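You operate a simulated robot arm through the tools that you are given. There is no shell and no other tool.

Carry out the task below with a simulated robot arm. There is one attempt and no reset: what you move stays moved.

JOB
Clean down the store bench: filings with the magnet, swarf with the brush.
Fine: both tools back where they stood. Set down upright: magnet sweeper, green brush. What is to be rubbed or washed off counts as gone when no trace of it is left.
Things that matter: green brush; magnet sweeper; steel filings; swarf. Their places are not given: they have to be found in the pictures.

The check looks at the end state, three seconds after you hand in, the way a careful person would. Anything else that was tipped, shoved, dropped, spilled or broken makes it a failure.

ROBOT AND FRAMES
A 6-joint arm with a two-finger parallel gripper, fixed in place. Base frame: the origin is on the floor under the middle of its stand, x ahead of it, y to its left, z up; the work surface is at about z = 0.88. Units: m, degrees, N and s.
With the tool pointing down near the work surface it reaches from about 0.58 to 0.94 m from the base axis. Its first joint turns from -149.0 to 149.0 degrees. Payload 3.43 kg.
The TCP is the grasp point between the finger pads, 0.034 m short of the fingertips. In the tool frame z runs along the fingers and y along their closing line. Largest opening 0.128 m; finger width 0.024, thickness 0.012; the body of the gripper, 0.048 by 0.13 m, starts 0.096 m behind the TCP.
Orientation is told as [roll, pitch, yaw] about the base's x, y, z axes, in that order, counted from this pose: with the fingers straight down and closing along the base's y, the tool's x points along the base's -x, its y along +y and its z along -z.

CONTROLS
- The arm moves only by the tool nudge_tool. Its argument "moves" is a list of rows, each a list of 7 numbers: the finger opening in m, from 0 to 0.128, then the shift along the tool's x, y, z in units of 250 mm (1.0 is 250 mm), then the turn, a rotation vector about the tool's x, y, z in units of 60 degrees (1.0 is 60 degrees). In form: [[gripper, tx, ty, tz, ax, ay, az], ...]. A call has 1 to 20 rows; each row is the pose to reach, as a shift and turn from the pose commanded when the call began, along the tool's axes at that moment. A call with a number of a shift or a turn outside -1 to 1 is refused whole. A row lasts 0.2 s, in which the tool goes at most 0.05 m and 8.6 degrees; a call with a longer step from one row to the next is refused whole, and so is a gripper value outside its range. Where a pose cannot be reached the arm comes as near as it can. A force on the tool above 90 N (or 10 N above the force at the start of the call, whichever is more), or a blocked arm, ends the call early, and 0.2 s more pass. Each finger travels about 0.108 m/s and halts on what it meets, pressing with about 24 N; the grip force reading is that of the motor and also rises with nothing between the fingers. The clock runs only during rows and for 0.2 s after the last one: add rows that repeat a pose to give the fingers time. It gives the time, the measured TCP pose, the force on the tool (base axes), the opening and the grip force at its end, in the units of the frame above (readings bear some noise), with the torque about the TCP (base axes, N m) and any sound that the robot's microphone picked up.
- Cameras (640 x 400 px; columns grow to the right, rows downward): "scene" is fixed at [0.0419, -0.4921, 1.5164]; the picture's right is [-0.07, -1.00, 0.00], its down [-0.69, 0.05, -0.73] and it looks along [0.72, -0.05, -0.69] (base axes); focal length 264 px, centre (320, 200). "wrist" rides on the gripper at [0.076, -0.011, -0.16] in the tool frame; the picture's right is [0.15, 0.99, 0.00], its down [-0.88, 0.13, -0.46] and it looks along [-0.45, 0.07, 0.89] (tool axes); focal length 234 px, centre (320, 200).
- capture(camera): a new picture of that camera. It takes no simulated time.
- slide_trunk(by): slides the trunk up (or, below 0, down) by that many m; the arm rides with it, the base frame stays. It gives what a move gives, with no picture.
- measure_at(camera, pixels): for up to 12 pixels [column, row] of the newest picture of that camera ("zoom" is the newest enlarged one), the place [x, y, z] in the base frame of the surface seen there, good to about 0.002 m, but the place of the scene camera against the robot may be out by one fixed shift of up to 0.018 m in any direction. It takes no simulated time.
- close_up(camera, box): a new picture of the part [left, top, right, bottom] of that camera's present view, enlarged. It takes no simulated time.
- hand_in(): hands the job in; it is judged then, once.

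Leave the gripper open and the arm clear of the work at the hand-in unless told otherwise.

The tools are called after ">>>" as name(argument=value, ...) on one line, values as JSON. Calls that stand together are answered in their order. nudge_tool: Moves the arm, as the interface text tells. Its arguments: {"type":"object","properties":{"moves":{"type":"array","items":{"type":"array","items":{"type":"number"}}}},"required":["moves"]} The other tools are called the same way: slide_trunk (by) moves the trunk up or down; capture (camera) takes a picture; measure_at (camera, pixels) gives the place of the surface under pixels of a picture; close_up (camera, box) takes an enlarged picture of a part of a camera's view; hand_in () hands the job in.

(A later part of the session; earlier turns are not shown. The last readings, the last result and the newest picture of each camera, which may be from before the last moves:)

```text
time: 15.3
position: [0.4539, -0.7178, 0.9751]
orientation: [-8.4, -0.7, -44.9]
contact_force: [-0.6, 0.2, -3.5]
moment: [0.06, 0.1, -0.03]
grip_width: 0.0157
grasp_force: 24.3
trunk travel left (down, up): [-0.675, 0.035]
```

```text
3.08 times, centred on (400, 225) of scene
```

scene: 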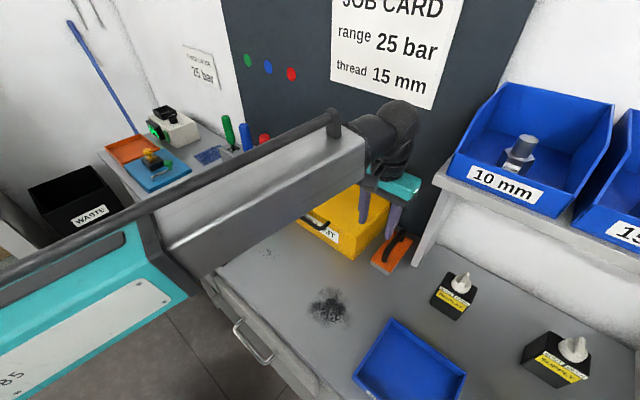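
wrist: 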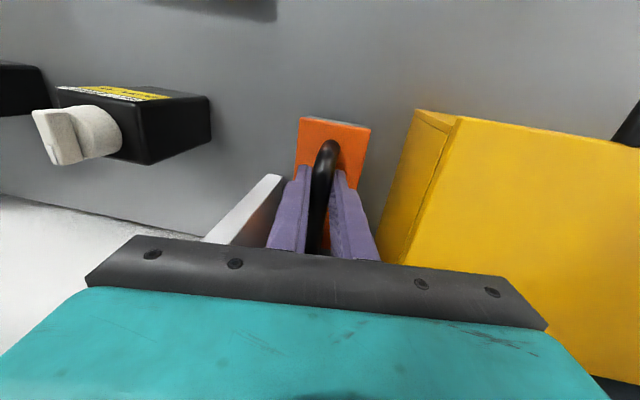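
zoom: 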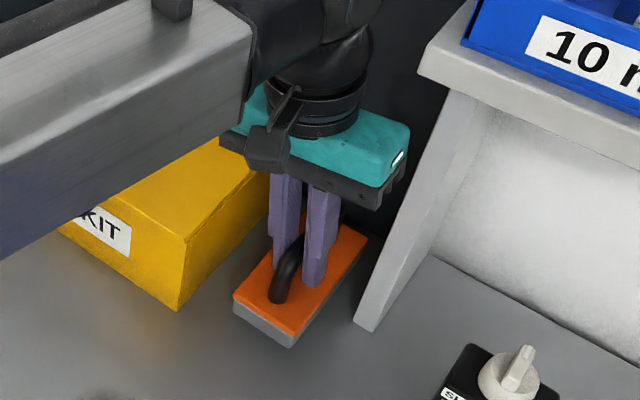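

The sweeper weighs about 3.5 N and hangs level. Next I'll measure the extent of the powder patch in the scene, and one box corner to work out the scene camera's fixed shift.

>>> close_up(camera="scene", box=[250, 230, 390, 340])

>>> capture(camera="scene")

>>> measure_at(camera="scene", pixels=[[357, 237], [388, 197], [354, 259], [306, 307], [350, 305], [327, 287], [330, 327], [345, 322], [312, 295], [340, 292], [318, 320], [352, 318]])

```text
3.64 times, centred on (320, 285) of scene
```

zoom: 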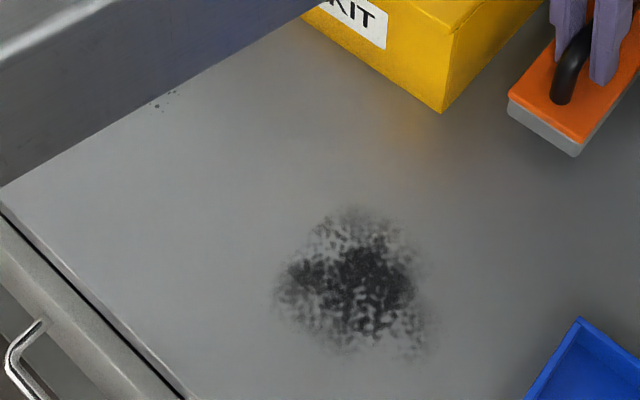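

```text
taken
```

scene: 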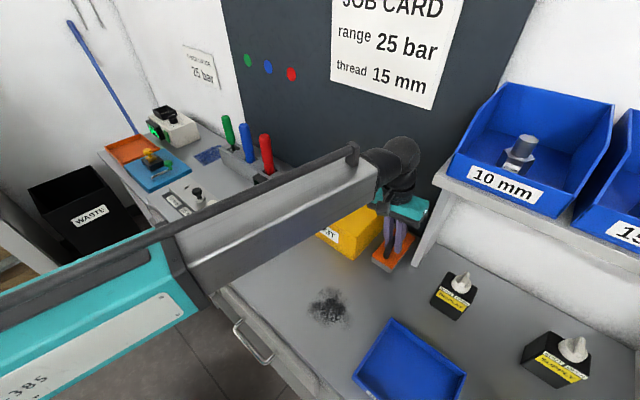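

```text
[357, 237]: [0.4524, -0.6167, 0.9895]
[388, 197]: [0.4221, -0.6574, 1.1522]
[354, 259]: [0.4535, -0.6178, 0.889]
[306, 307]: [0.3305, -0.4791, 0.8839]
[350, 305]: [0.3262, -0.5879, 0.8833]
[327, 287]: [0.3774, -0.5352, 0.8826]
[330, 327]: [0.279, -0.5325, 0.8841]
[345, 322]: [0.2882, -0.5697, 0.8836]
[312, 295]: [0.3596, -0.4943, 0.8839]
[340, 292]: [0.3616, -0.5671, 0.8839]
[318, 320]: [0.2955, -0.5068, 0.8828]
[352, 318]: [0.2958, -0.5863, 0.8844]
```

The scene camera reads about 6 mm short in depth. The powder patch spans roughly d=0.56-0.67 and s=-0.215 to -0.09. I'll carry the sweeper, still 2 cm above the bench, forward to d≈0.595 and s≈-0.225, just right of the patch and clear of the tray at s≈-0.286.

>>> nudge_tool(moves=[[0.0, 0.155, 0, 0, 0, 0, 0], [0.0, 0.31, 0, 0, 0, 0, 0], [0.0, 0.465, -0.05, 0.007, 0, 0, 0], [0.0, 0.62, -0.1, 0.015, 0, 0, 0], [0.0, 0.775, -0.154, 0.023, 0, 0, 0], [0.0, 0.932, -0.154, 0.023, 0, 0, 0], [0.0, 0.932, -0.154, 0.023, 0, 0, 0]])

>>> capture(camera="scene")

>>> capture(camera="wrist")

```text
time: 16.9
position: [0.2594, -0.5797, 0.97]
orientation: [-8.4, -0.8, -45.0]
contact_force: [0.2, 0.4, -4.1]
moment: [0.02, 0.07, -0.02]
grip_width: 0.0159
grasp_force: 23.8
trunk travel left (down, up): [-0.675, 0.035]
```

```text
taken
```

scene: 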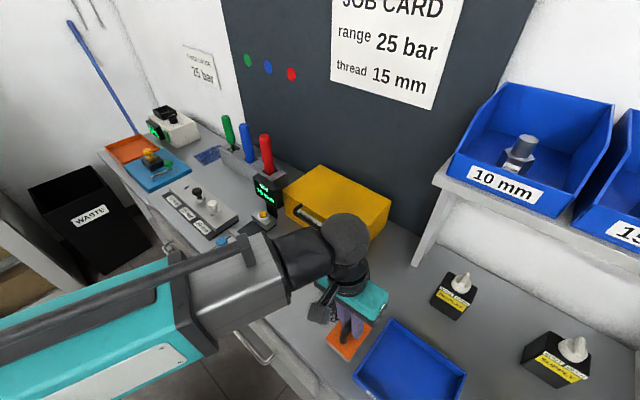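

```text
taken
```

wrist: 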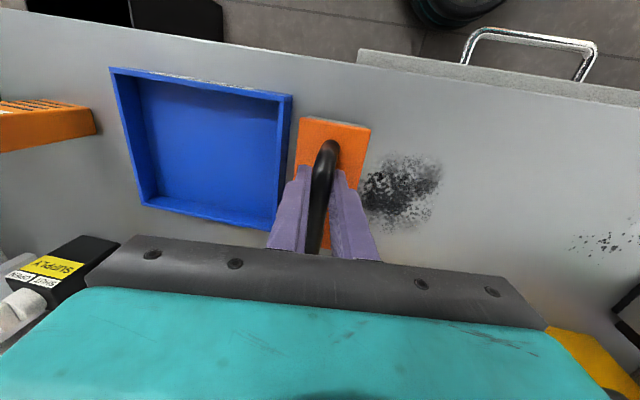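

The sweeper is just right of the patch, with the patch at wrist pixel (405,190), and the tray edge is clear. The TCP is at z=0.970 and bench contact was at 0.955, so I'll lower about 1.45 cm until it rests on the bench.

>>> nudge_tool(moves=[[0.0, 0, 0.0045, 0.03, 0, 0, 0], [0.0, 0, 0.0085, 0.0574, 0, 0, 0], [0.0, 0, 0.0085, 0.0574, 0, 0, 0]])

>>> close_up(camera="wrist", box=[260, 90, 480, 260])

>>> close_up(camera="wrist", box=[0, 0, 240, 240])

```text
time: 17.7
position: [0.2609, -0.5788, 0.9555]
orientation: [-8.5, -0.9, -45.1]
contact_force: [0.2, 0.8, -4.2]
moment: [0.05, 0.07, -0.02]
grip_width: 0.0156
grasp_force: 24.0
trunk travel left (down, up): [-0.675, 0.035]
```

```text
2.35 times, centred on (370, 175) of wrist
```

zoom: 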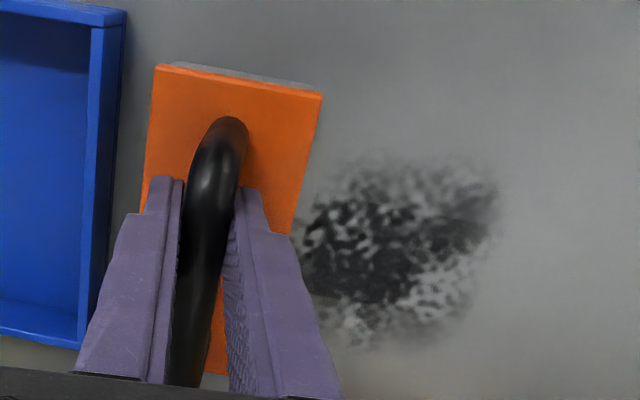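

```text
1.67 times, centred on (120, 120) of wrist
```

zoom: 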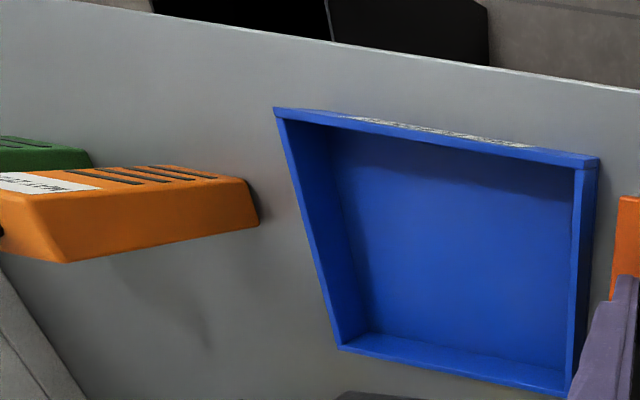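

The force still reads -4.2 N, so the sweeper isn't quite touching. There are also an orange and a green device further right on the bench, which I'll look at later. I'll lower in 1 mm steps until contact shows.

>>> nudge_tool(moves=[[0.0, 0, 0.0006, 0.004, 0, 0, 0], [0.0, 0, 0.0006, 0.004, 0, 0, 0]])

>>> nudge_tool(moves=[[0.0, 0, 0.0006, 0.004, 0, 0, 0], [0.0, 0, 0.0006, 0.004, 0, 0, 0]])

```text
time: 18.3
position: [0.2621, -0.5787, 0.9551]
orientation: [-8.4, -0.8, -45.0]
contact_force: [0.0, -0.2, -3.3]
moment: [0.05, 0.01, -0.01]
grip_width: 0.0156
grasp_force: 23.9
trunk travel left (down, up): [-0.675, 0.035]
```

```text
time: 18.9
position: [0.261, -0.5791, 0.9548]
orientation: [-8.4, -0.8, -45.0]
contact_force: [-0.2, 0.8, 5.5]
moment: [0.35, 0.33, -0.04]
grip_width: 0.0155
grasp_force: 24.1
trunk travel left (down, up): [-0.675, 0.035]
```

Contact shows as +5.5 N. I'll sweep slowly left along the bench (+s) across the whole patch, about 16.5 cm.

>>> nudge_tool(moves=[[0.0, 0, 0.073, -0.0108, 0, 0, 0], [0.0, 0, 0.146, -0.0216, 0, 0, 0], [0.0, 0, 0.219, -0.0324, 0, 0, 0], [0.0, 0, 0.292, -0.0432, 0, 0, 0], [0.0, 0, 0.365, -0.054, 0, 0, 0], [0.0, 0, 0.438, -0.0648, 0, 0, 0], [0.0, 0, 0.511, -0.0756, 0, 0, 0], [0.0, 0, 0.584, -0.0864, 0, 0, 0], [0.0, 0, 0.657, -0.0972, 0, 0, 0], [0.0, 0, 0.657, -0.0972, 0, 0, 0]])

>>> capture(camera="scene")

>>> capture(camera="wrist")

```text
time: 21.1
position: [0.3796, -0.4634, 0.9543]
orientation: [-8.4, -0.7, -45.0]
contact_force: [-0.8, -2.5, 7.9]
moment: [0.13, 0.14, -0.01]
grip_width: 0.0154
grasp_force: 23.8
trunk travel left (down, up): [-0.675, 0.035]
```

```text
taken
```

scene: 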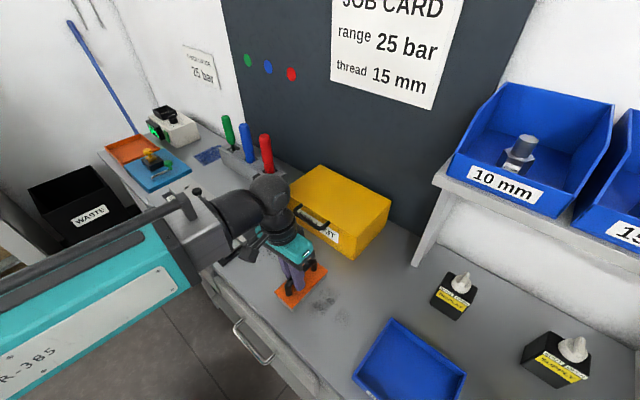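

```text
taken
```

wrist: 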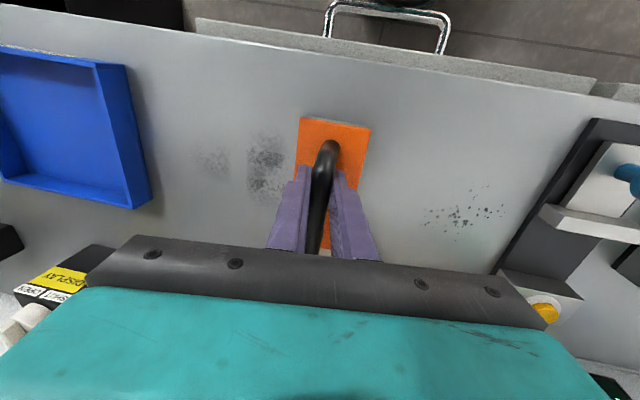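

The powder is fading under the magnet, so it is the filings. Faint remains show at wrist (212,160) and (267,165). I'll stroke back the same way, slowly.

>>> nudge_tool(moves=[[0.0, 0, -0.037, 0.0054, 0, 0, 0], [0.0, 0, -0.073, 0.0108, 0, 0, 0], [0.0, 0, -0.11, 0.0162, 0, 0, 0], [0.0, 0, -0.146, 0.0216, 0, 0, 0], [0.0, 0, -0.183, 0.027, 0, 0, 0], [0.0, 0, -0.219, 0.0324, 0, 0, 0], [0.0, 0, -0.256, 0.0378, 0, 0, 0], [0.0, 0, -0.292, 0.0432, 0, 0, 0], [0.0, 0, -0.329, 0.0486, 0, 0, 0], [0.0, 0, -0.365, 0.054, 0, 0, 0], [0.0, 0, -0.402, 0.0594, 0, 0, 0], [0.0, 0, -0.438, 0.0648, 0, 0, 0], [0.0, 0, -0.475, 0.0702, 0, 0, 0], [0.0, 0, -0.511, 0.0756, 0, 0, 0], [0.0, 0, -0.548, 0.081, 0, 0, 0], [0.0, 0, -0.584, 0.0864, 0, 0, 0], [0.0, 0, -0.62, 0.0917, 0, 0, 0], [0.0, 0, -0.657, 0.0972, 0, 0, 0], [0.0, 0, -0.657, 0.0972, 0, 0, 0]])

>>> close_up(camera="wrist", box=[260, 80, 500, 260])

>>> capture(camera="wrist")

```text
time: 25.1
position: [0.2613, -0.5796, 0.9548]
orientation: [-8.4, -0.8, -45.0]
contact_force: [0.4, 1.4, 2.3]
moment: [-0.15, -0.14, 0.07]
grip_width: 0.0155
grasp_force: 23.9
trunk travel left (down, up): [-0.675, 0.035]
```

```text
2.22 times, centred on (380, 170) of wrist
```

zoom: 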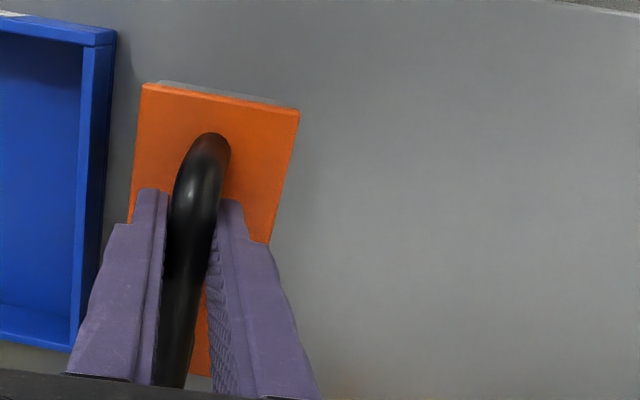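

```text
taken
```

wrist: 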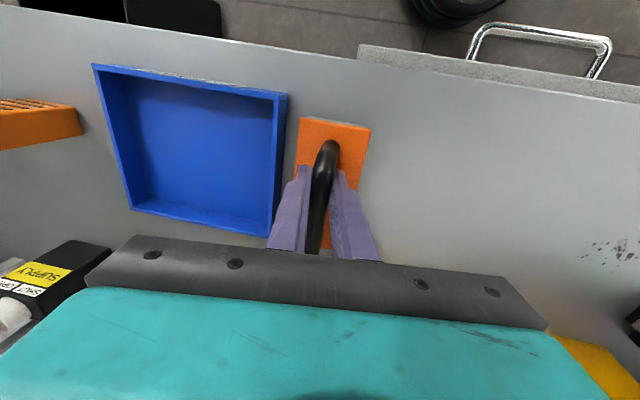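

The patch area now looks clean. To be sure about faint edges I'll do one more stroke with the sweeper 2.5 cm further back, then return with it slightly further forward.

>>> nudge_tool(moves=[[0.0, -0.1, 0, 0, 0, 0, 0], [0.0, -0.1, 0.073, -0.0108, 0, 0, 0], [0.0, -0.1, 0.146, -0.0216, 0, 0, 0], [0.0, -0.1, 0.219, -0.0324, 0, 0, 0], [0.0, -0.1, 0.292, -0.0432, 0, 0, 0], [0.0, -0.1, 0.365, -0.054, 0, 0, 0], [0.0, -0.1, 0.438, -0.0648, 0, 0, 0], [0.0, -0.1, 0.511, -0.0756, 0, 0, 0], [0.0, -0.1, 0.62, -0.0917, 0, 0, 0], [0.0, 0.035, 0.62, -0.0917, 0, 0, 0], [0.0, 0.035, 0.55, -0.0813, 0, 0, 0], [0.0, 0.035, 0.48, -0.071, 0, 0, 0], [0.0, 0.035, 0.41, -0.0606, 0, 0, 0], [0.0, 0.035, 0.34, -0.0503, 0, 0, 0], [0.0, 0.035, 0.27, -0.04, 0, 0, 0], [0.0, 0.035, 0.2, -0.0296, 0, 0, 0], [0.0, 0.035, 0.13, -0.0192, 0, 0, 0], [0.0, 0.035, 0.06, -0.0089, 0, 0, 0], [0.0, 0.0, 0.0, 0, 0, 0, 0]])

>>> capture(camera="wrist")

>>> close_up(camera="wrist", box=[260, 60, 500, 260])

>>> close_up(camera="scene", box=[250, 230, 390, 350])

```text
time: 29.1
position: [0.2628, -0.5806, 0.954]
orientation: [-8.4, -0.8, -45.1]
contact_force: [1.1, 0.5, 7.9]
moment: [0.09, -0.02, 0.0]
grip_width: 0.0154
grasp_force: 24.3
trunk travel left (down, up): [-0.675, 0.035]
```

```text
taken
```

wrist: 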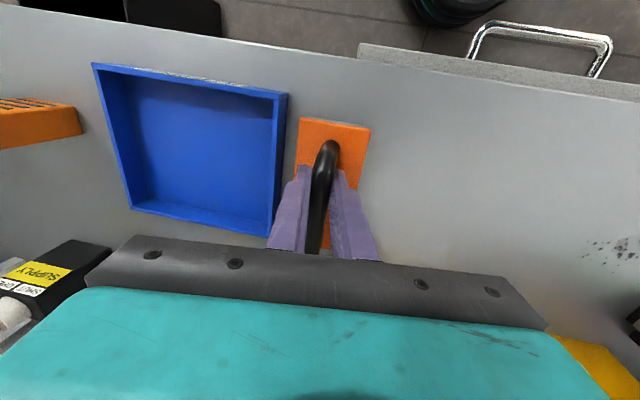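

```text
2.00 times, centred on (380, 160) of wrist
```

zoom: 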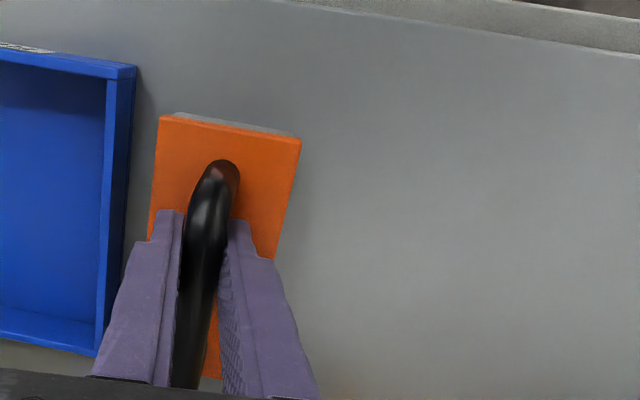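

```text
3.33 times, centred on (320, 290) of scene
```

zoom: 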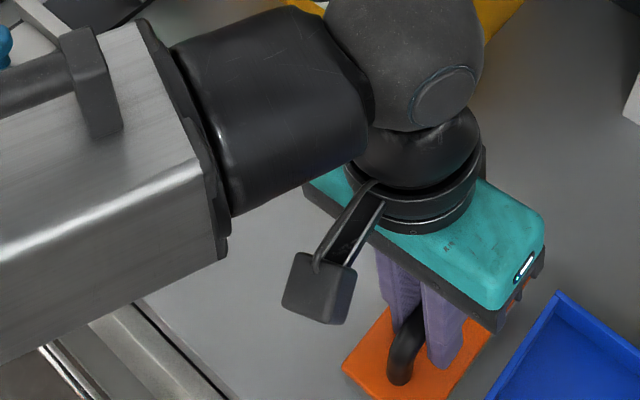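

No trace of the filings shows. I'll lift 3 cm and carry the sweeper back to its original grip spot, which was TCP about (0.4556,-0.7176).

>>> nudge_tool(moves=[[0.0, 0, -0.0088, -0.059, 0, 0, 0], [0.0, 0, -0.0176, -0.1187, 0, 0, 0], [0.0, -0.155, 0.04, -0.127, 0, 0, 0], [0.0, -0.31, 0.1, -0.136, 0, 0, 0], [0.0, -0.465, 0.14, -0.142, 0, 0, 0], [0.0, -0.62, 0.14, -0.142, 0, 0, 0], [0.0, -0.775, 0.14, -0.142, 0, 0, 0], [0.0, -0.93, 0.14, -0.142, 0, 0, 0], [0.0, -0.93, 0.14, -0.142, 0, 0, 0]])

>>> capture(camera="wrist")

>>> capture(camera="scene")

>>> close_up(camera="scene", box=[270, 250, 390, 350])

```text
time: 31.1
position: [0.4539, -0.7143, 0.9867]
orientation: [-8.4, -0.7, -45.0]
contact_force: [-0.5, -1.1, -3.5]
moment: [0.05, 0.05, -0.03]
grip_width: 0.0155
grasp_force: 24.0
trunk travel left (down, up): [-0.675, 0.035]
```

```text
taken
```

wrist: 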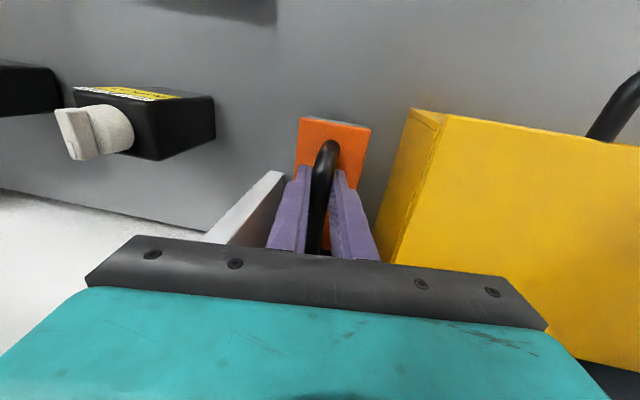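

```text
taken
```

scene: 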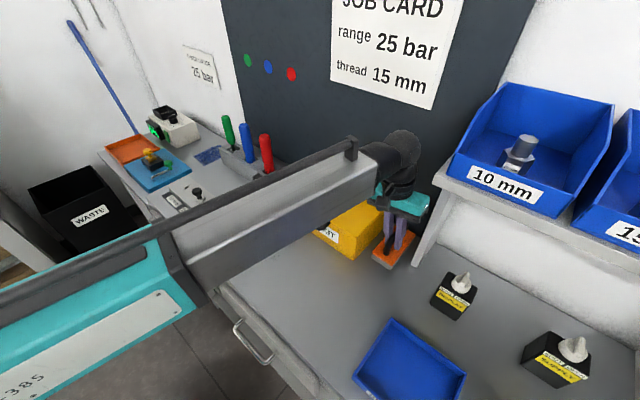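

```text
4.00 times, centred on (330, 300) of scene
```

zoom: 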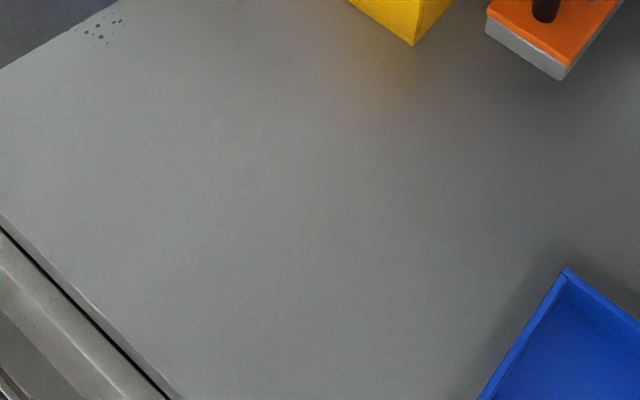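

The bench where the filings were is clean. The TCP is 3 mm short of the original spot, so I'll correct that and lower about 3 cm onto the bench.

>>> nudge_tool(moves=[[0.0, -0.012, -0.004, 0.0, 0, 0, 0], [0.0, -0.012, 0.003, 0.05, 0, 0, 0], [0.0, -0.012, 0.009, 0.09, 0, 0, 0], [0.0, -0.012, 0.013, 0.119, 0, 0, 0], [0.0, -0.012, 0.013, 0.119, 0, 0, 0]])

>>> capture(camera="wrist")

>>> measure_at(camera="wrist", pixels=[[304, 122], [368, 132], [346, 245], [294, 238], [300, 119], [371, 130]])

```text
time: 32.3
position: [0.4551, -0.7185, 0.9573]
orientation: [-8.4, -0.8, -45.1]
contact_force: [0.1, 0.1, -2.9]
moment: [0.06, 0.12, 0.02]
grip_width: 0.0154
grasp_force: 23.9
trunk travel left (down, up): [-0.675, 0.035]
```

```text
taken
```

wrist: 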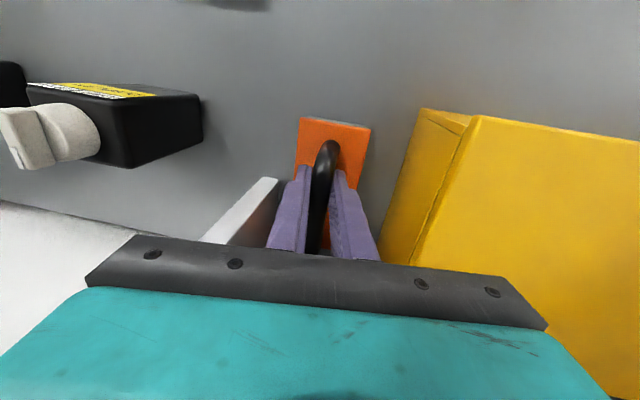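

```text
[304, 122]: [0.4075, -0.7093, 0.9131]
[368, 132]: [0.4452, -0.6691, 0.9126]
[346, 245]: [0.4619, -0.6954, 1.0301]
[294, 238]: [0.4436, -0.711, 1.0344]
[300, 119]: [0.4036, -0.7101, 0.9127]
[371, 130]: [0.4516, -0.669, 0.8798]
```

The sweeper is within about 2 mm of its first place and hovering 2-3 mm above the bench. I'll lower in small steps until it touches.

>>> nudge_tool(moves=[[0.0, 0, 0.0007, 0.005, 0, 0, 0], [0.0, 0, 0.0012, 0.008, 0, 0, 0]])

>>> nudge_tool(moves=[[0.0, 0, 0.0004, 0.003, 0, 0, 0], [0.0, 0, 0.0004, 0.003, 0, 0, 0]])

```text
time: 32.9
position: [0.457, -0.7181, 0.9553]
orientation: [-8.4, -0.7, -45.1]
contact_force: [-0.3, 0.7, -4.3]
moment: [0.09, 0.05, 0.03]
grip_width: 0.0155
grasp_force: 23.8
trunk travel left (down, up): [-0.675, 0.035]
```

```text
time: 33.5
position: [0.4548, -0.7192, 0.9548]
orientation: [-8.4, -0.8, -45.0]
contact_force: [0.9, -0.8, -0.4]
moment: [-0.1, -0.04, -0.02]
grip_width: 0.0155
grasp_force: 24.2
trunk travel left (down, up): [-0.675, 0.035]
```

The weight is now on the bench, with the force near zero. I'll open the fingers and rise straight up.

>>> nudge_tool(moves=[[0.03, 0, 0, 0, 0, 0, 0], [0.05, 0, 0, 0, 0, 0, 0], [0.05, 0, 0, 0, 0, 0, 0], [0.05, 0, -0.0147, -0.099, 0, 0, 0], [0.05, 0, -0.0294, -0.198, 0, 0, 0], [0.05, 0, -0.0588, -0.396, 0, 0, 0], [0.05, 0, -0.0588, -0.396, 0, 0, 0]])

>>> capture(camera="wrist")

>>> measure_at(camera="wrist", pixels=[[313, 113], [366, 120], [340, 135], [330, 180], [307, 205], [350, 215]])

>>> close_up(camera="scene", box=[350, 210, 440, 290])

```text
time: 35.1
position: [0.4557, -0.7201, 1.054]
orientation: [-8.3, -0.7, -45.1]
contact_force: [-0.9, -0.2, 1.4]
moment: [0.01, 0.03, 0.0]
grip_width: 0.05
grasp_force: 0.1
trunk travel left (down, up): [-0.675, 0.035]
```

```text
taken
```

wrist: 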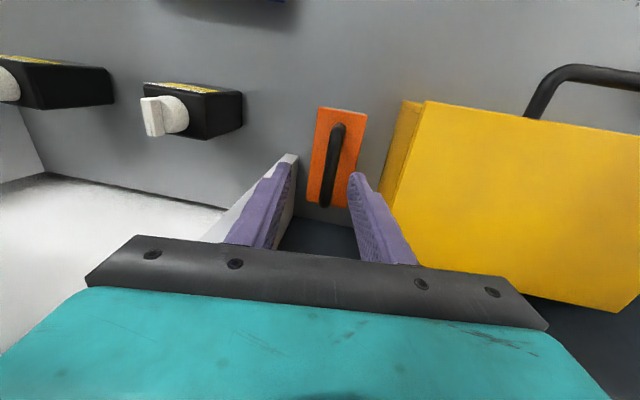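

```text
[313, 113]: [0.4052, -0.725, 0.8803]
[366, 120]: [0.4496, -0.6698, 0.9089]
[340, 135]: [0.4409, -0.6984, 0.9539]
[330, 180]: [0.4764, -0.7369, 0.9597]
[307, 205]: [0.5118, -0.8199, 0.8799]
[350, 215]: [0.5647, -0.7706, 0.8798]
```

```text
5.00 times, centred on (395, 250) of scene
```

zoom: 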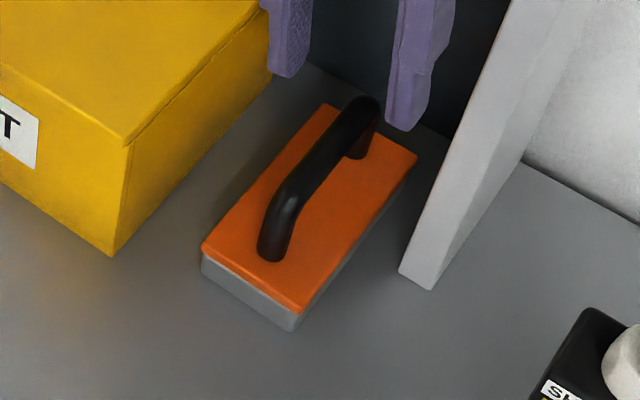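

The sweeper stands upright within about 3 mm of its first place. Before going to the rack I'll back off toward the bench front, remove the tilt, and glance right to see what the orange and green items there are.

>>> nudge_tool(moves=[[0.06, 0.15, 0, 0, -0.05, 0, 0], [0.07, 0.3, 0, 0, -0.1, 0, 0], [0.08, 0.45, 0, 0, -0.14, 0, 0], [0.09, 0.6, 0, 0, -0.14, 0, 0], [0.1, 0.75, -0.1, 0.015, -0.14, 0, 0], [0.1, 0.84, -0.25, 0.037, -0.14, 0, 0], [0.1, 0.84, -0.447, 0.066, -0.14, 0, 0], [0.1, 0.84, -0.447, 0.066, -0.14, 0, 0]])

>>> capture(camera="wrist")

>>> capture(camera="scene")

```text
time: 36.9
position: [0.227, -0.6484, 1.0517]
orientation: [0.0, -0.8, -45.0]
contact_force: [0.7, -0.4, -0.9]
moment: [0.0, -0.01, 0.03]
grip_width: 0.1001
grasp_force: 0.1
trunk travel left (down, up): [-0.675, 0.035]
```

```text
taken
```

wrist: 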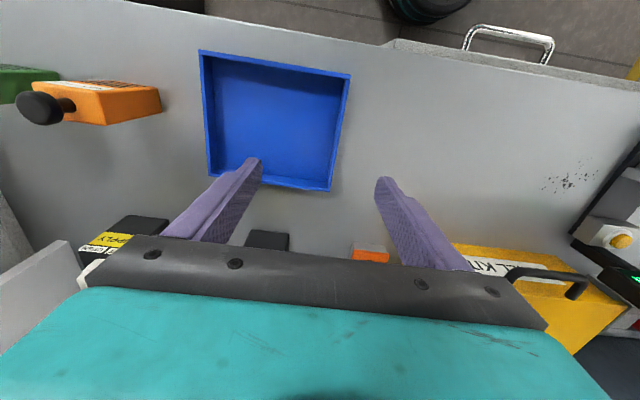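

```text
taken
```

scene: 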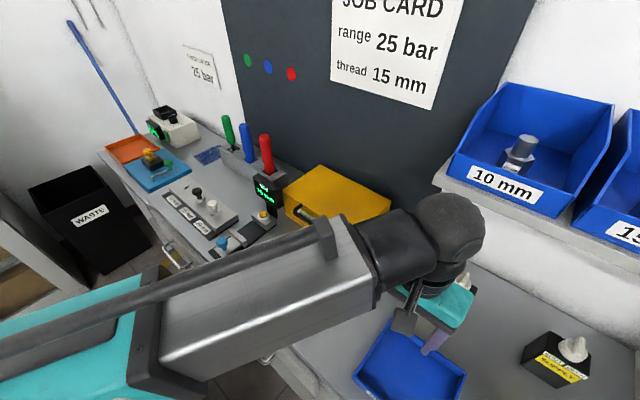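

I'll enlarge the green and orange items at wrist (20,85)-(160,125).

>>> close_up(camera="wrist", box=[0, 40, 200, 170])

>>> measure_at(camera="wrist", pixels=[[20, 80], [110, 95], [40, 105], [155, 110]])

>>> close_up(camera="wrist", box=[520, 140, 640, 230])

```text
3.08 times, centred on (100, 105) of wrist
```

zoom: 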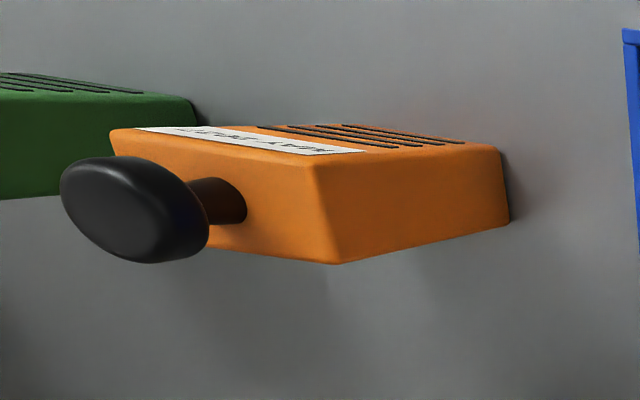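

```text
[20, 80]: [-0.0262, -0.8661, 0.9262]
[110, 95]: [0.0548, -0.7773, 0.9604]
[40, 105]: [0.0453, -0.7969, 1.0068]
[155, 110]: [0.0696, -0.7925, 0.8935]
```

```text
4.44 times, centred on (580, 185) of wrist
```

zoom: 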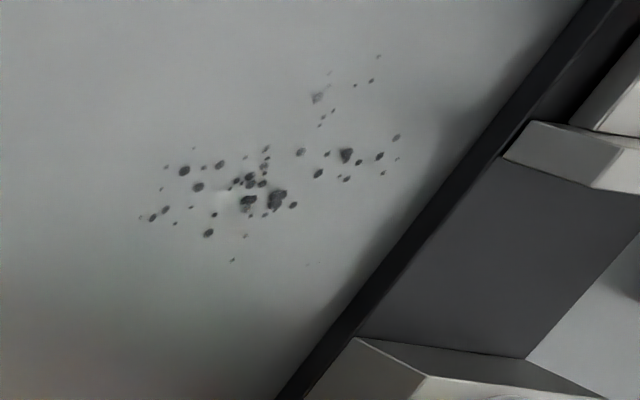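

These are two vented boxes with knobs, not brushes. I'll zoom once on the label to be sure.

>>> close_up(camera="wrist", box=[0, 55, 120, 130])

```text
5.33 times, centred on (60, 92) of wrist
```

zoom: 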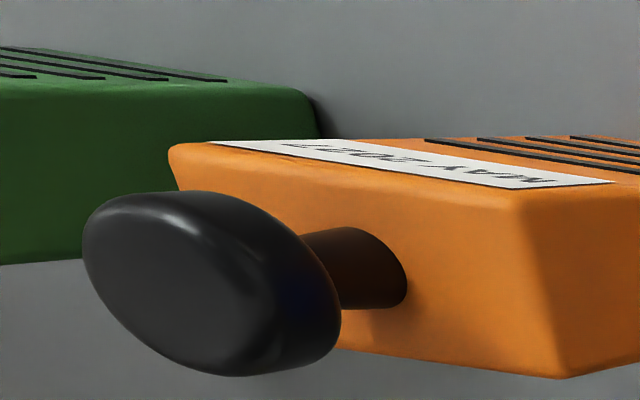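

The label is only a date, so green in the rack is the brush. I'll now rise to z≈1.15 and move left along the bench, turning the yaw as I go so the camera stays off the forearm.

>>> nudge_tool(moves=[[0.1, -0.04, 0.1, -0.1, 0, 0, -0.1], [0.1, -0.08, 0.25, -0.2, 0, 0, -0.2], [0.1, -0.12, 0.42, -0.3, 0, 0, -0.3], [0.1, -0.16, 0.6, -0.4, 0, 0, -0.4], [0.1, -0.2, 0.78, -0.4, 0, 0, -0.5], [0.1, -0.24, 0.96, -0.4, 0, 0, -0.55], [0.1, -0.24, 0.96, -0.4, 0, 0, -0.55]])

>>> capture(camera="wrist")

```text
refused: row 3 steps farther than a row can; nothing moved
```

```text
taken
```

wrist: 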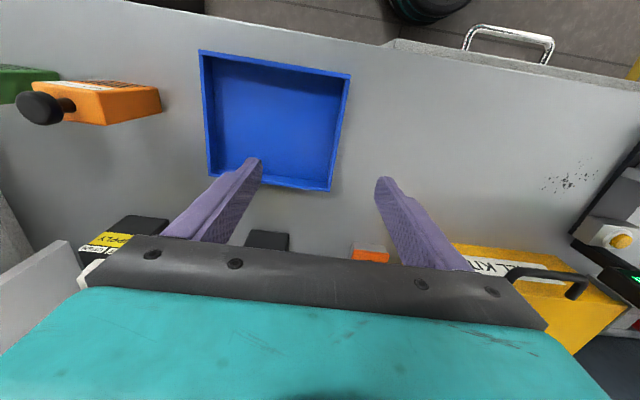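

The step was too long, so I'll send the same move split into smaller rows.

>>> nudge_tool(moves=[[0.1, -0.03, 0.08, -0.08, 0, 0, -0.07], [0.1, -0.06, 0.18, -0.18, 0, 0, -0.14], [0.1, -0.09, 0.3, -0.28, 0, 0, -0.21], [0.1, -0.12, 0.42, -0.38, 0, 0, -0.28], [0.1, -0.15, 0.55, -0.4, 0, 0, -0.35], [0.1, -0.18, 0.69, -0.4, 0, 0, -0.42], [0.1, -0.21, 0.83, -0.4, 0, 0, -0.49], [0.1, -0.24, 0.96, -0.4, 0, 0, -0.55], [0.1, -0.24, 0.96, -0.4, 0, 0, -0.55]])

>>> capture(camera="wrist")

```text
time: 38.9
position: [0.4397, -0.5206, 1.1545]
orientation: [-0.3, -0.6, -12.0]
contact_force: [0.3, 1.2, -0.6]
moment: [-0.01, -0.03, -0.03]
grip_width: 0.1001
grasp_force: 0.1
trunk travel left (down, up): [-0.675, 0.035]
```

```text
taken
```

wrist: 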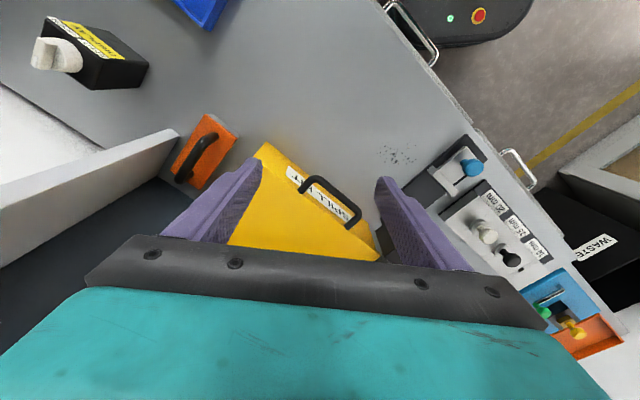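

No forces, and the sweeper and bench look right. I'll continue toward the rack, to about (0.64,-0.32), turning to yaw ≈ +18°.

>>> nudge_tool(moves=[[0.1, -0.08, 0.12, -0.02, 0, 0, -0.07], [0.1, -0.16, 0.24, -0.04, 0, 0, -0.14], [0.1, -0.24, 0.36, -0.06, 0, 0, -0.21], [0.1, -0.32, 0.48, -0.08, 0, 0, -0.28], [0.1, -0.4, 0.6, -0.08, 0, 0, -0.35], [0.1, -0.47, 0.72, -0.08, 0, 0, -0.42], [0.1, -0.54, 0.83, -0.08, 0, 0, -0.5], [0.1, -0.616, 0.949, -0.08, 0, 0, -0.5], [0.1, -0.616, 0.949, -0.08, 0, 0, -0.5]])

>>> capture(camera="wrist")

>>> capture(camera="scene")

```text
time: 40.9
position: [0.6383, -0.3189, 1.1747]
orientation: [-0.7, -0.4, 18.0]
contact_force: [-0.4, -0.3, 0.0]
moment: [0.02, 0.02, -0.05]
grip_width: 0.0999
grasp_force: 0.1
trunk travel left (down, up): [-0.675, 0.035]
```

```text
taken
```

wrist: 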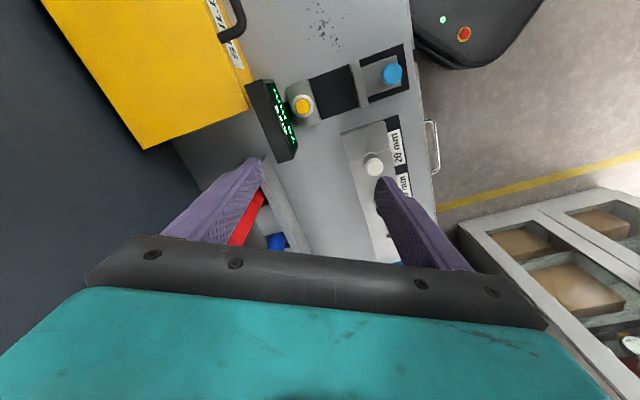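

```text
taken
```

scene: 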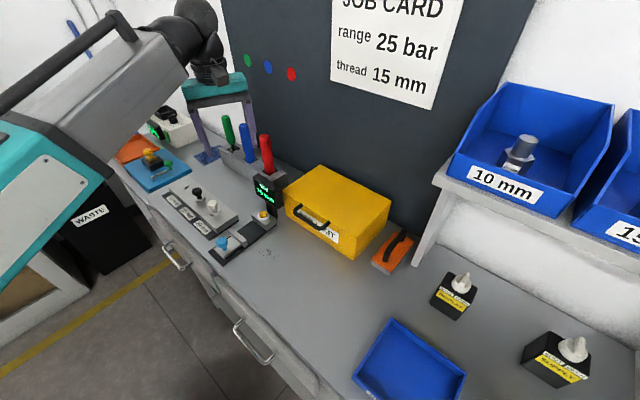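

The scene confirms the filings are gone and the sweeper is back. I'll move outward to about (0.84,-0.21) at z≈1.2, above the handles (top 1.09), to view the green brush and test the reach.

>>> nudge_tool(moves=[[0.1, -0.15, 0.03, -0.04, 0, 0, -0.05], [0.1, -0.3, 0.06, -0.08, 0, 0, -0.1], [0.1, -0.45, 0.09, -0.12, 0, 0, -0.15], [0.1, -0.6, 0.12, -0.12, 0, 0, -0.2], [0.1, -0.75, 0.15, -0.12, 0, 0, -0.2], [0.1, -0.897, 0.171, -0.12, 0, 0, -0.2], [0.1, -0.897, 0.171, -0.12, 0, 0, -0.2]])

>>> capture(camera="wrist")

>>> capture(camera="scene")

```text
time: 42.5
position: [0.836, -0.2095, 1.2029]
orientation: [-0.6, -0.2, 29.9]
contact_force: [0.4, 0.3, 0.3]
moment: [0.01, -0.03, 0.02]
grip_width: 0.0998
grasp_force: 0.1
trunk travel left (down, up): [-0.675, 0.035]
```

```text
taken
```

wrist: 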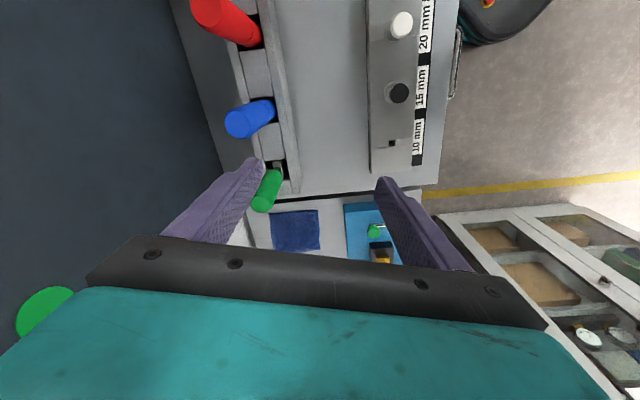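

```text
taken
```

scene: 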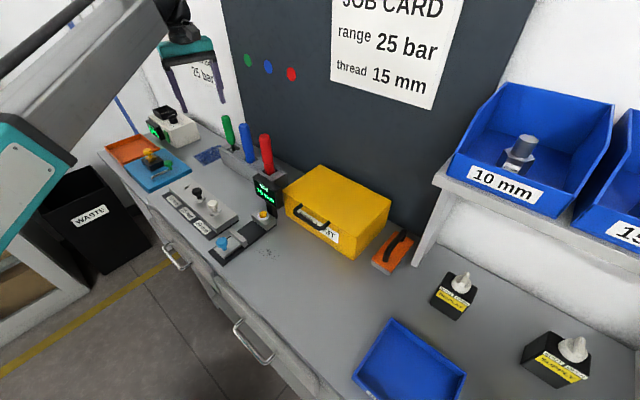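

The green brush is visible at wrist (265,190), with its slot at (280,165). I'll enlarge it and measure.

>>> close_up(camera="wrist", box=[230, 130, 330, 220])

>>> measure_at(camera="wrist", pixels=[[262, 203], [270, 180], [276, 170], [279, 165], [285, 172], [290, 160], [275, 160], [258, 125], [235, 122], [270, 112], [300, 190], [285, 190]])

```text
4.44 times, centred on (280, 175) of wrist
```

zoom: 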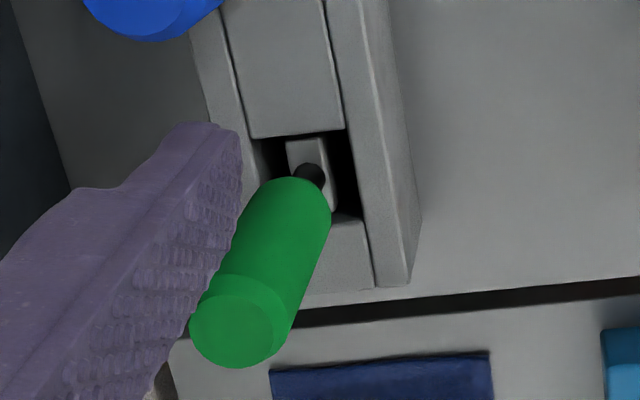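

```text
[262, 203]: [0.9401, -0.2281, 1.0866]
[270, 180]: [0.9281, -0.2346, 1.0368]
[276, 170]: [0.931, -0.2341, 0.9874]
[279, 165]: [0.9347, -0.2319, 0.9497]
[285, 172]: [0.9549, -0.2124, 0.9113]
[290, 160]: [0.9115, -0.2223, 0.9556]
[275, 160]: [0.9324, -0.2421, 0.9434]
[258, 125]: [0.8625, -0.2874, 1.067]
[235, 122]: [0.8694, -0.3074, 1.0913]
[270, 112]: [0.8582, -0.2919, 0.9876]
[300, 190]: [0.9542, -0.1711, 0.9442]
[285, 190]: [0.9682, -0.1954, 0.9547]
```

The brush axis is at about (0.940,-0.2305), with the handle top at 1.087 and the rack top at 0.955. That is at r=0.968, just past the straight-down reach, so I'll tilt the tool about 15° outward when gripping. I'll also use the remaining 3.5 cm of trunk travel for extra reach and clearance, starting with that.

>>> slide_trunk(by=0.034)

```text
time: 43.3
position: [0.8357, -0.2112, 1.2356]
orientation: [-0.8, -0.2, 29.9]
contact_force: [-0.3, 0.3, 0.4]
moment: [0.02, 0.01, 0.02]
grip_width: 0.1002
grasp_force: 0.1
trunk travel left (down, up): [-0.709, 0.001]
```

Now I'll pull in slightly to about (0.777,-0.19), narrow the fingers to 0.06 and lower to z≈1.10 over free space in front of the rack.

>>> nudge_tool(moves=[[0.08, 0.08, 0.1, 0.04, 0, 0, 0], [0.06, 0.162, 0.19, 0.1, 0, 0, 0], [0.06, 0.162, 0.19, 0.25, 0, 0, 0], [0.06, 0.162, 0.19, 0.4, 0, 0, 0], [0.06, 0.162, 0.19, 0.54, 0, 0, 0], [0.06, 0.162, 0.19, 0.54, 0, 0, 0]])

>>> capture(camera="scene")

>>> capture(camera="wrist")

```text
time: 44.7
position: [0.7779, -0.1897, 1.1025]
orientation: [-0.7, -0.2, 30.0]
contact_force: [0.1, -0.5, 0.6]
moment: [-0.03, 0.0, -0.01]
grip_width: 0.0601
grasp_force: 0.1
trunk travel left (down, up): [-0.709, 0.001]
```

```text
taken
```

scene: 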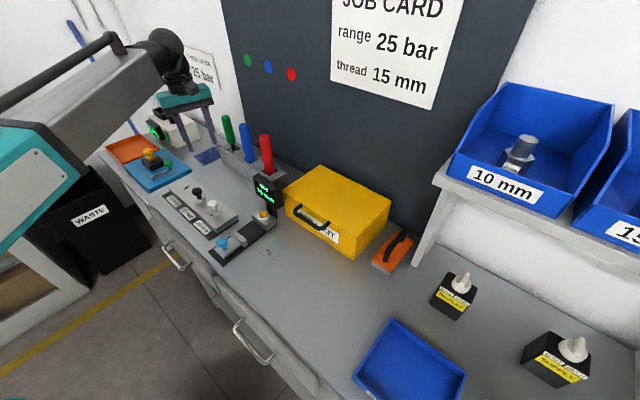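

```text
taken
```

wrist: 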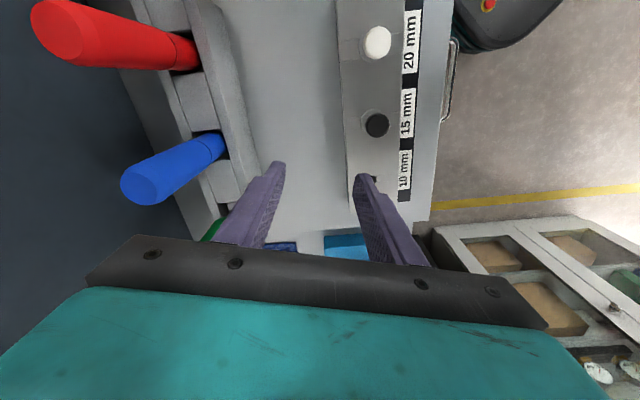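

Clear. I'll lower to z≈1.06 and turn to yaw ≈ -14° so the fingers close tangentially around the handle.

>>> nudge_tool(moves=[[0.06, 0, 0, 0.08, 0, 0, 0], [0.06, 0, 0, 0.165, 0, 0, 0.1], [0.06, 0, 0, 0.165, 0, 0, 0.22], [0.06, 0, 0, 0.165, 0, 0, 0.34], [0.06, 0, 0, 0.165, 0, 0, 0.47], [0.06, 0, 0, 0.165, 0, 0, 0.6], [0.06, 0, 0, 0.165, 0, 0, 0.73], [0.06, 0, 0, 0.165, 0, 0, 0.73]])

>>> capture(camera="wrist")

```text
time: 46.5
position: [0.7778, -0.1915, 1.0597]
orientation: [-0.5, -0.8, -14.0]
contact_force: [1.1, 0.4, -0.5]
moment: [0.01, -0.01, 0.02]
grip_width: 0.0601
grasp_force: 0.0
trunk travel left (down, up): [-0.709, 0.001]
```

```text
taken
```

wrist: 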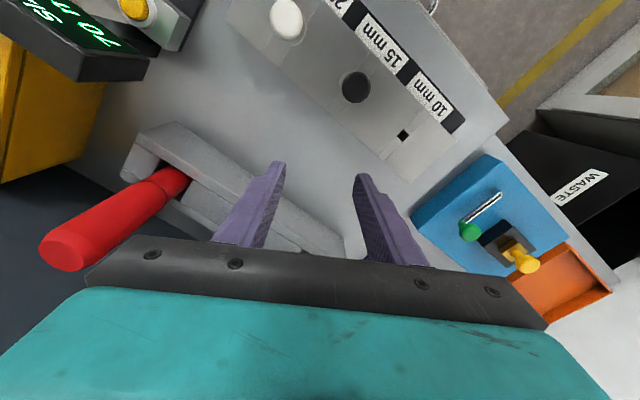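

Good, the rack and fixture are clear. I'll tilt the tool about 14° so its tip points outward, in place.

>>> nudge_tool(moves=[[0.06, 0, 0, 0, 0, -0.08, 0], [0.06, 0, 0, 0, 0, -0.16, 0], [0.06, 0, 0, 0, 0, -0.237, 0], [0.06, 0, 0, 0, 0, -0.237, 0]])

>>> capture(camera="wrist")

>>> capture(camera="scene")

```text
time: 47.5
position: [0.7791, -0.1911, 1.0602]
orientation: [-0.4, -15.0, -13.7]
contact_force: [0.5, 0.7, 0.1]
moment: [0.02, 0.0, 0.03]
grip_width: 0.0601
grasp_force: 0.0
trunk travel left (down, up): [-0.709, 0.001]
```

```text
taken
```

wrist: 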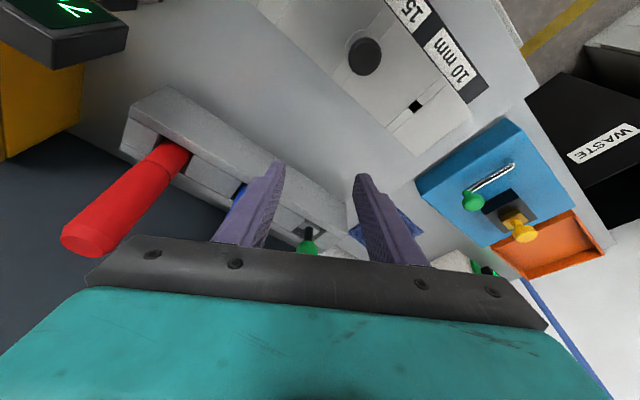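

```text
taken
```

scene: 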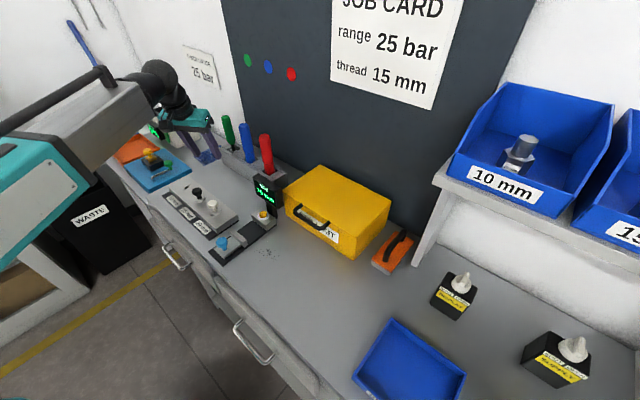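

The tilt reads -15°. The green handle now shows between the fingers at wrist (307,245), so I'll measure it.

>>> close_up(camera="wrist", box=[260, 190, 370, 265])

>>> measure_at(camera="wrist", pixels=[[307, 247], [309, 236], [309, 230], [312, 225], [301, 240], [318, 240], [297, 232], [322, 235]])

```text
5.33 times, centred on (315, 228) of wrist
```

zoom: 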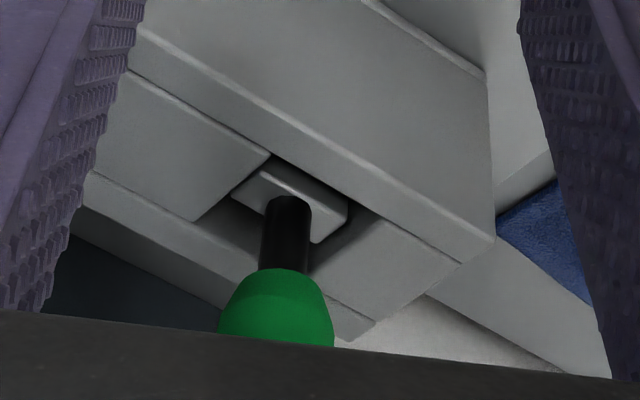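

```text
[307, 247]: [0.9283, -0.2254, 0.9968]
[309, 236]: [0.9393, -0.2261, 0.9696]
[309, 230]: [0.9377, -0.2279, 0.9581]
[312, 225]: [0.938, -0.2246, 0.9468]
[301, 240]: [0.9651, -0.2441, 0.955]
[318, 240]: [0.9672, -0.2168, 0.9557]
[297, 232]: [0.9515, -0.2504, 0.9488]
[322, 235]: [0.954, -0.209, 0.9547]
```

The brush axis is about (0.941,-0.229), which is 0.166 m straight ahead of the TCP and 2 mm to the left. I'll approach in two stages, first 0.12 m outward at the same height.

>>> nudge_tool(moves=[[0.06, -0.155, 0.002, 0.0415, 0, 0, 0], [0.06, -0.31, 0.004, 0.083, 0, 0, 0], [0.06, -0.464, 0.007, 0.124, 0, 0, 0], [0.06, -0.464, 0.007, 0.124, 0, 0, 0]])

>>> capture(camera="wrist")

>>> close_up(camera="scene", box=[130, 50, 290, 200])

```text
time: 48.5
position: [0.896, -0.2185, 1.0594]
orientation: [-0.4, -14.8, -13.7]
contact_force: [-0.4, -0.4, 0.5]
moment: [0.0, -0.03, -0.02]
grip_width: 0.0601
grasp_force: 0.0
trunk travel left (down, up): [-0.709, 0.001]
```

```text
taken
```

wrist: 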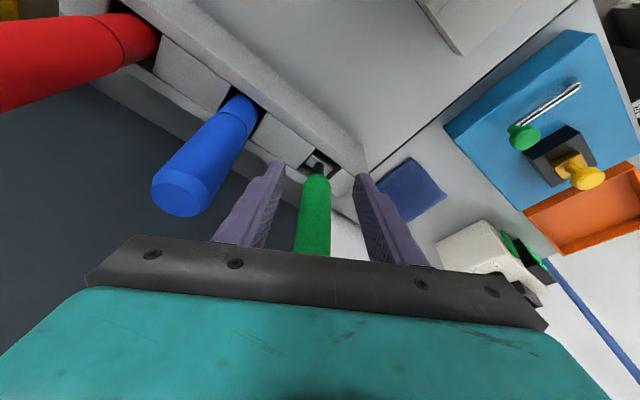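

```text
2.67 times, centred on (210, 125) of scene
```

zoom: 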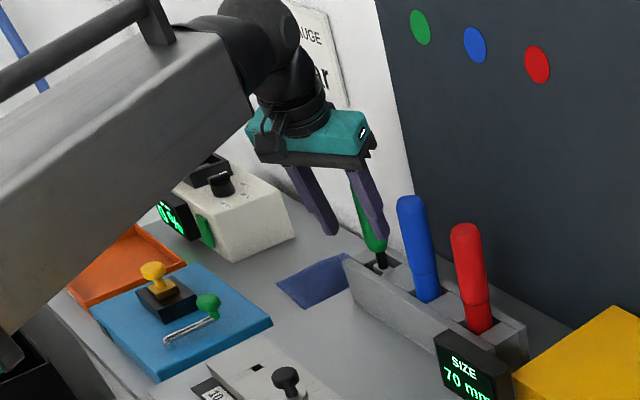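

The handle sits well between the fingers, at about column 317. I'll measure once more before the last few centimetres.

>>> measure_at(camera="wrist", pixels=[[315, 200], [315, 225], [301, 215], [330, 215], [317, 172], [317, 165]])

>>> close_up(camera="wrist", box=[260, 140, 380, 260])

```text
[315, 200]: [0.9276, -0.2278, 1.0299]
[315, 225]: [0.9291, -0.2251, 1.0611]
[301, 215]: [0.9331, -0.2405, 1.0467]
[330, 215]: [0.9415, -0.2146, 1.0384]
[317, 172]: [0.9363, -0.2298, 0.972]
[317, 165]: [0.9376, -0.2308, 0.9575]
```

```text
3.33 times, centred on (320, 200) of wrist
```

zoom: 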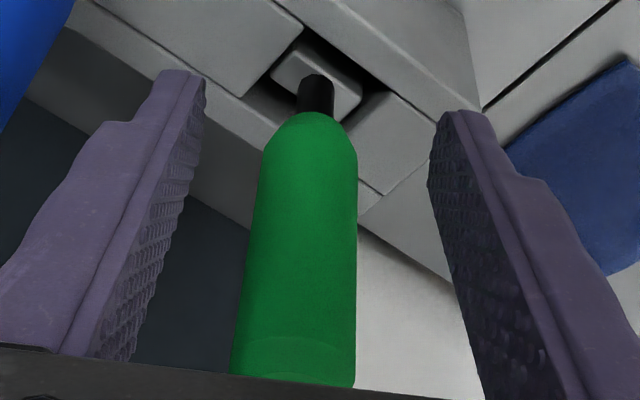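

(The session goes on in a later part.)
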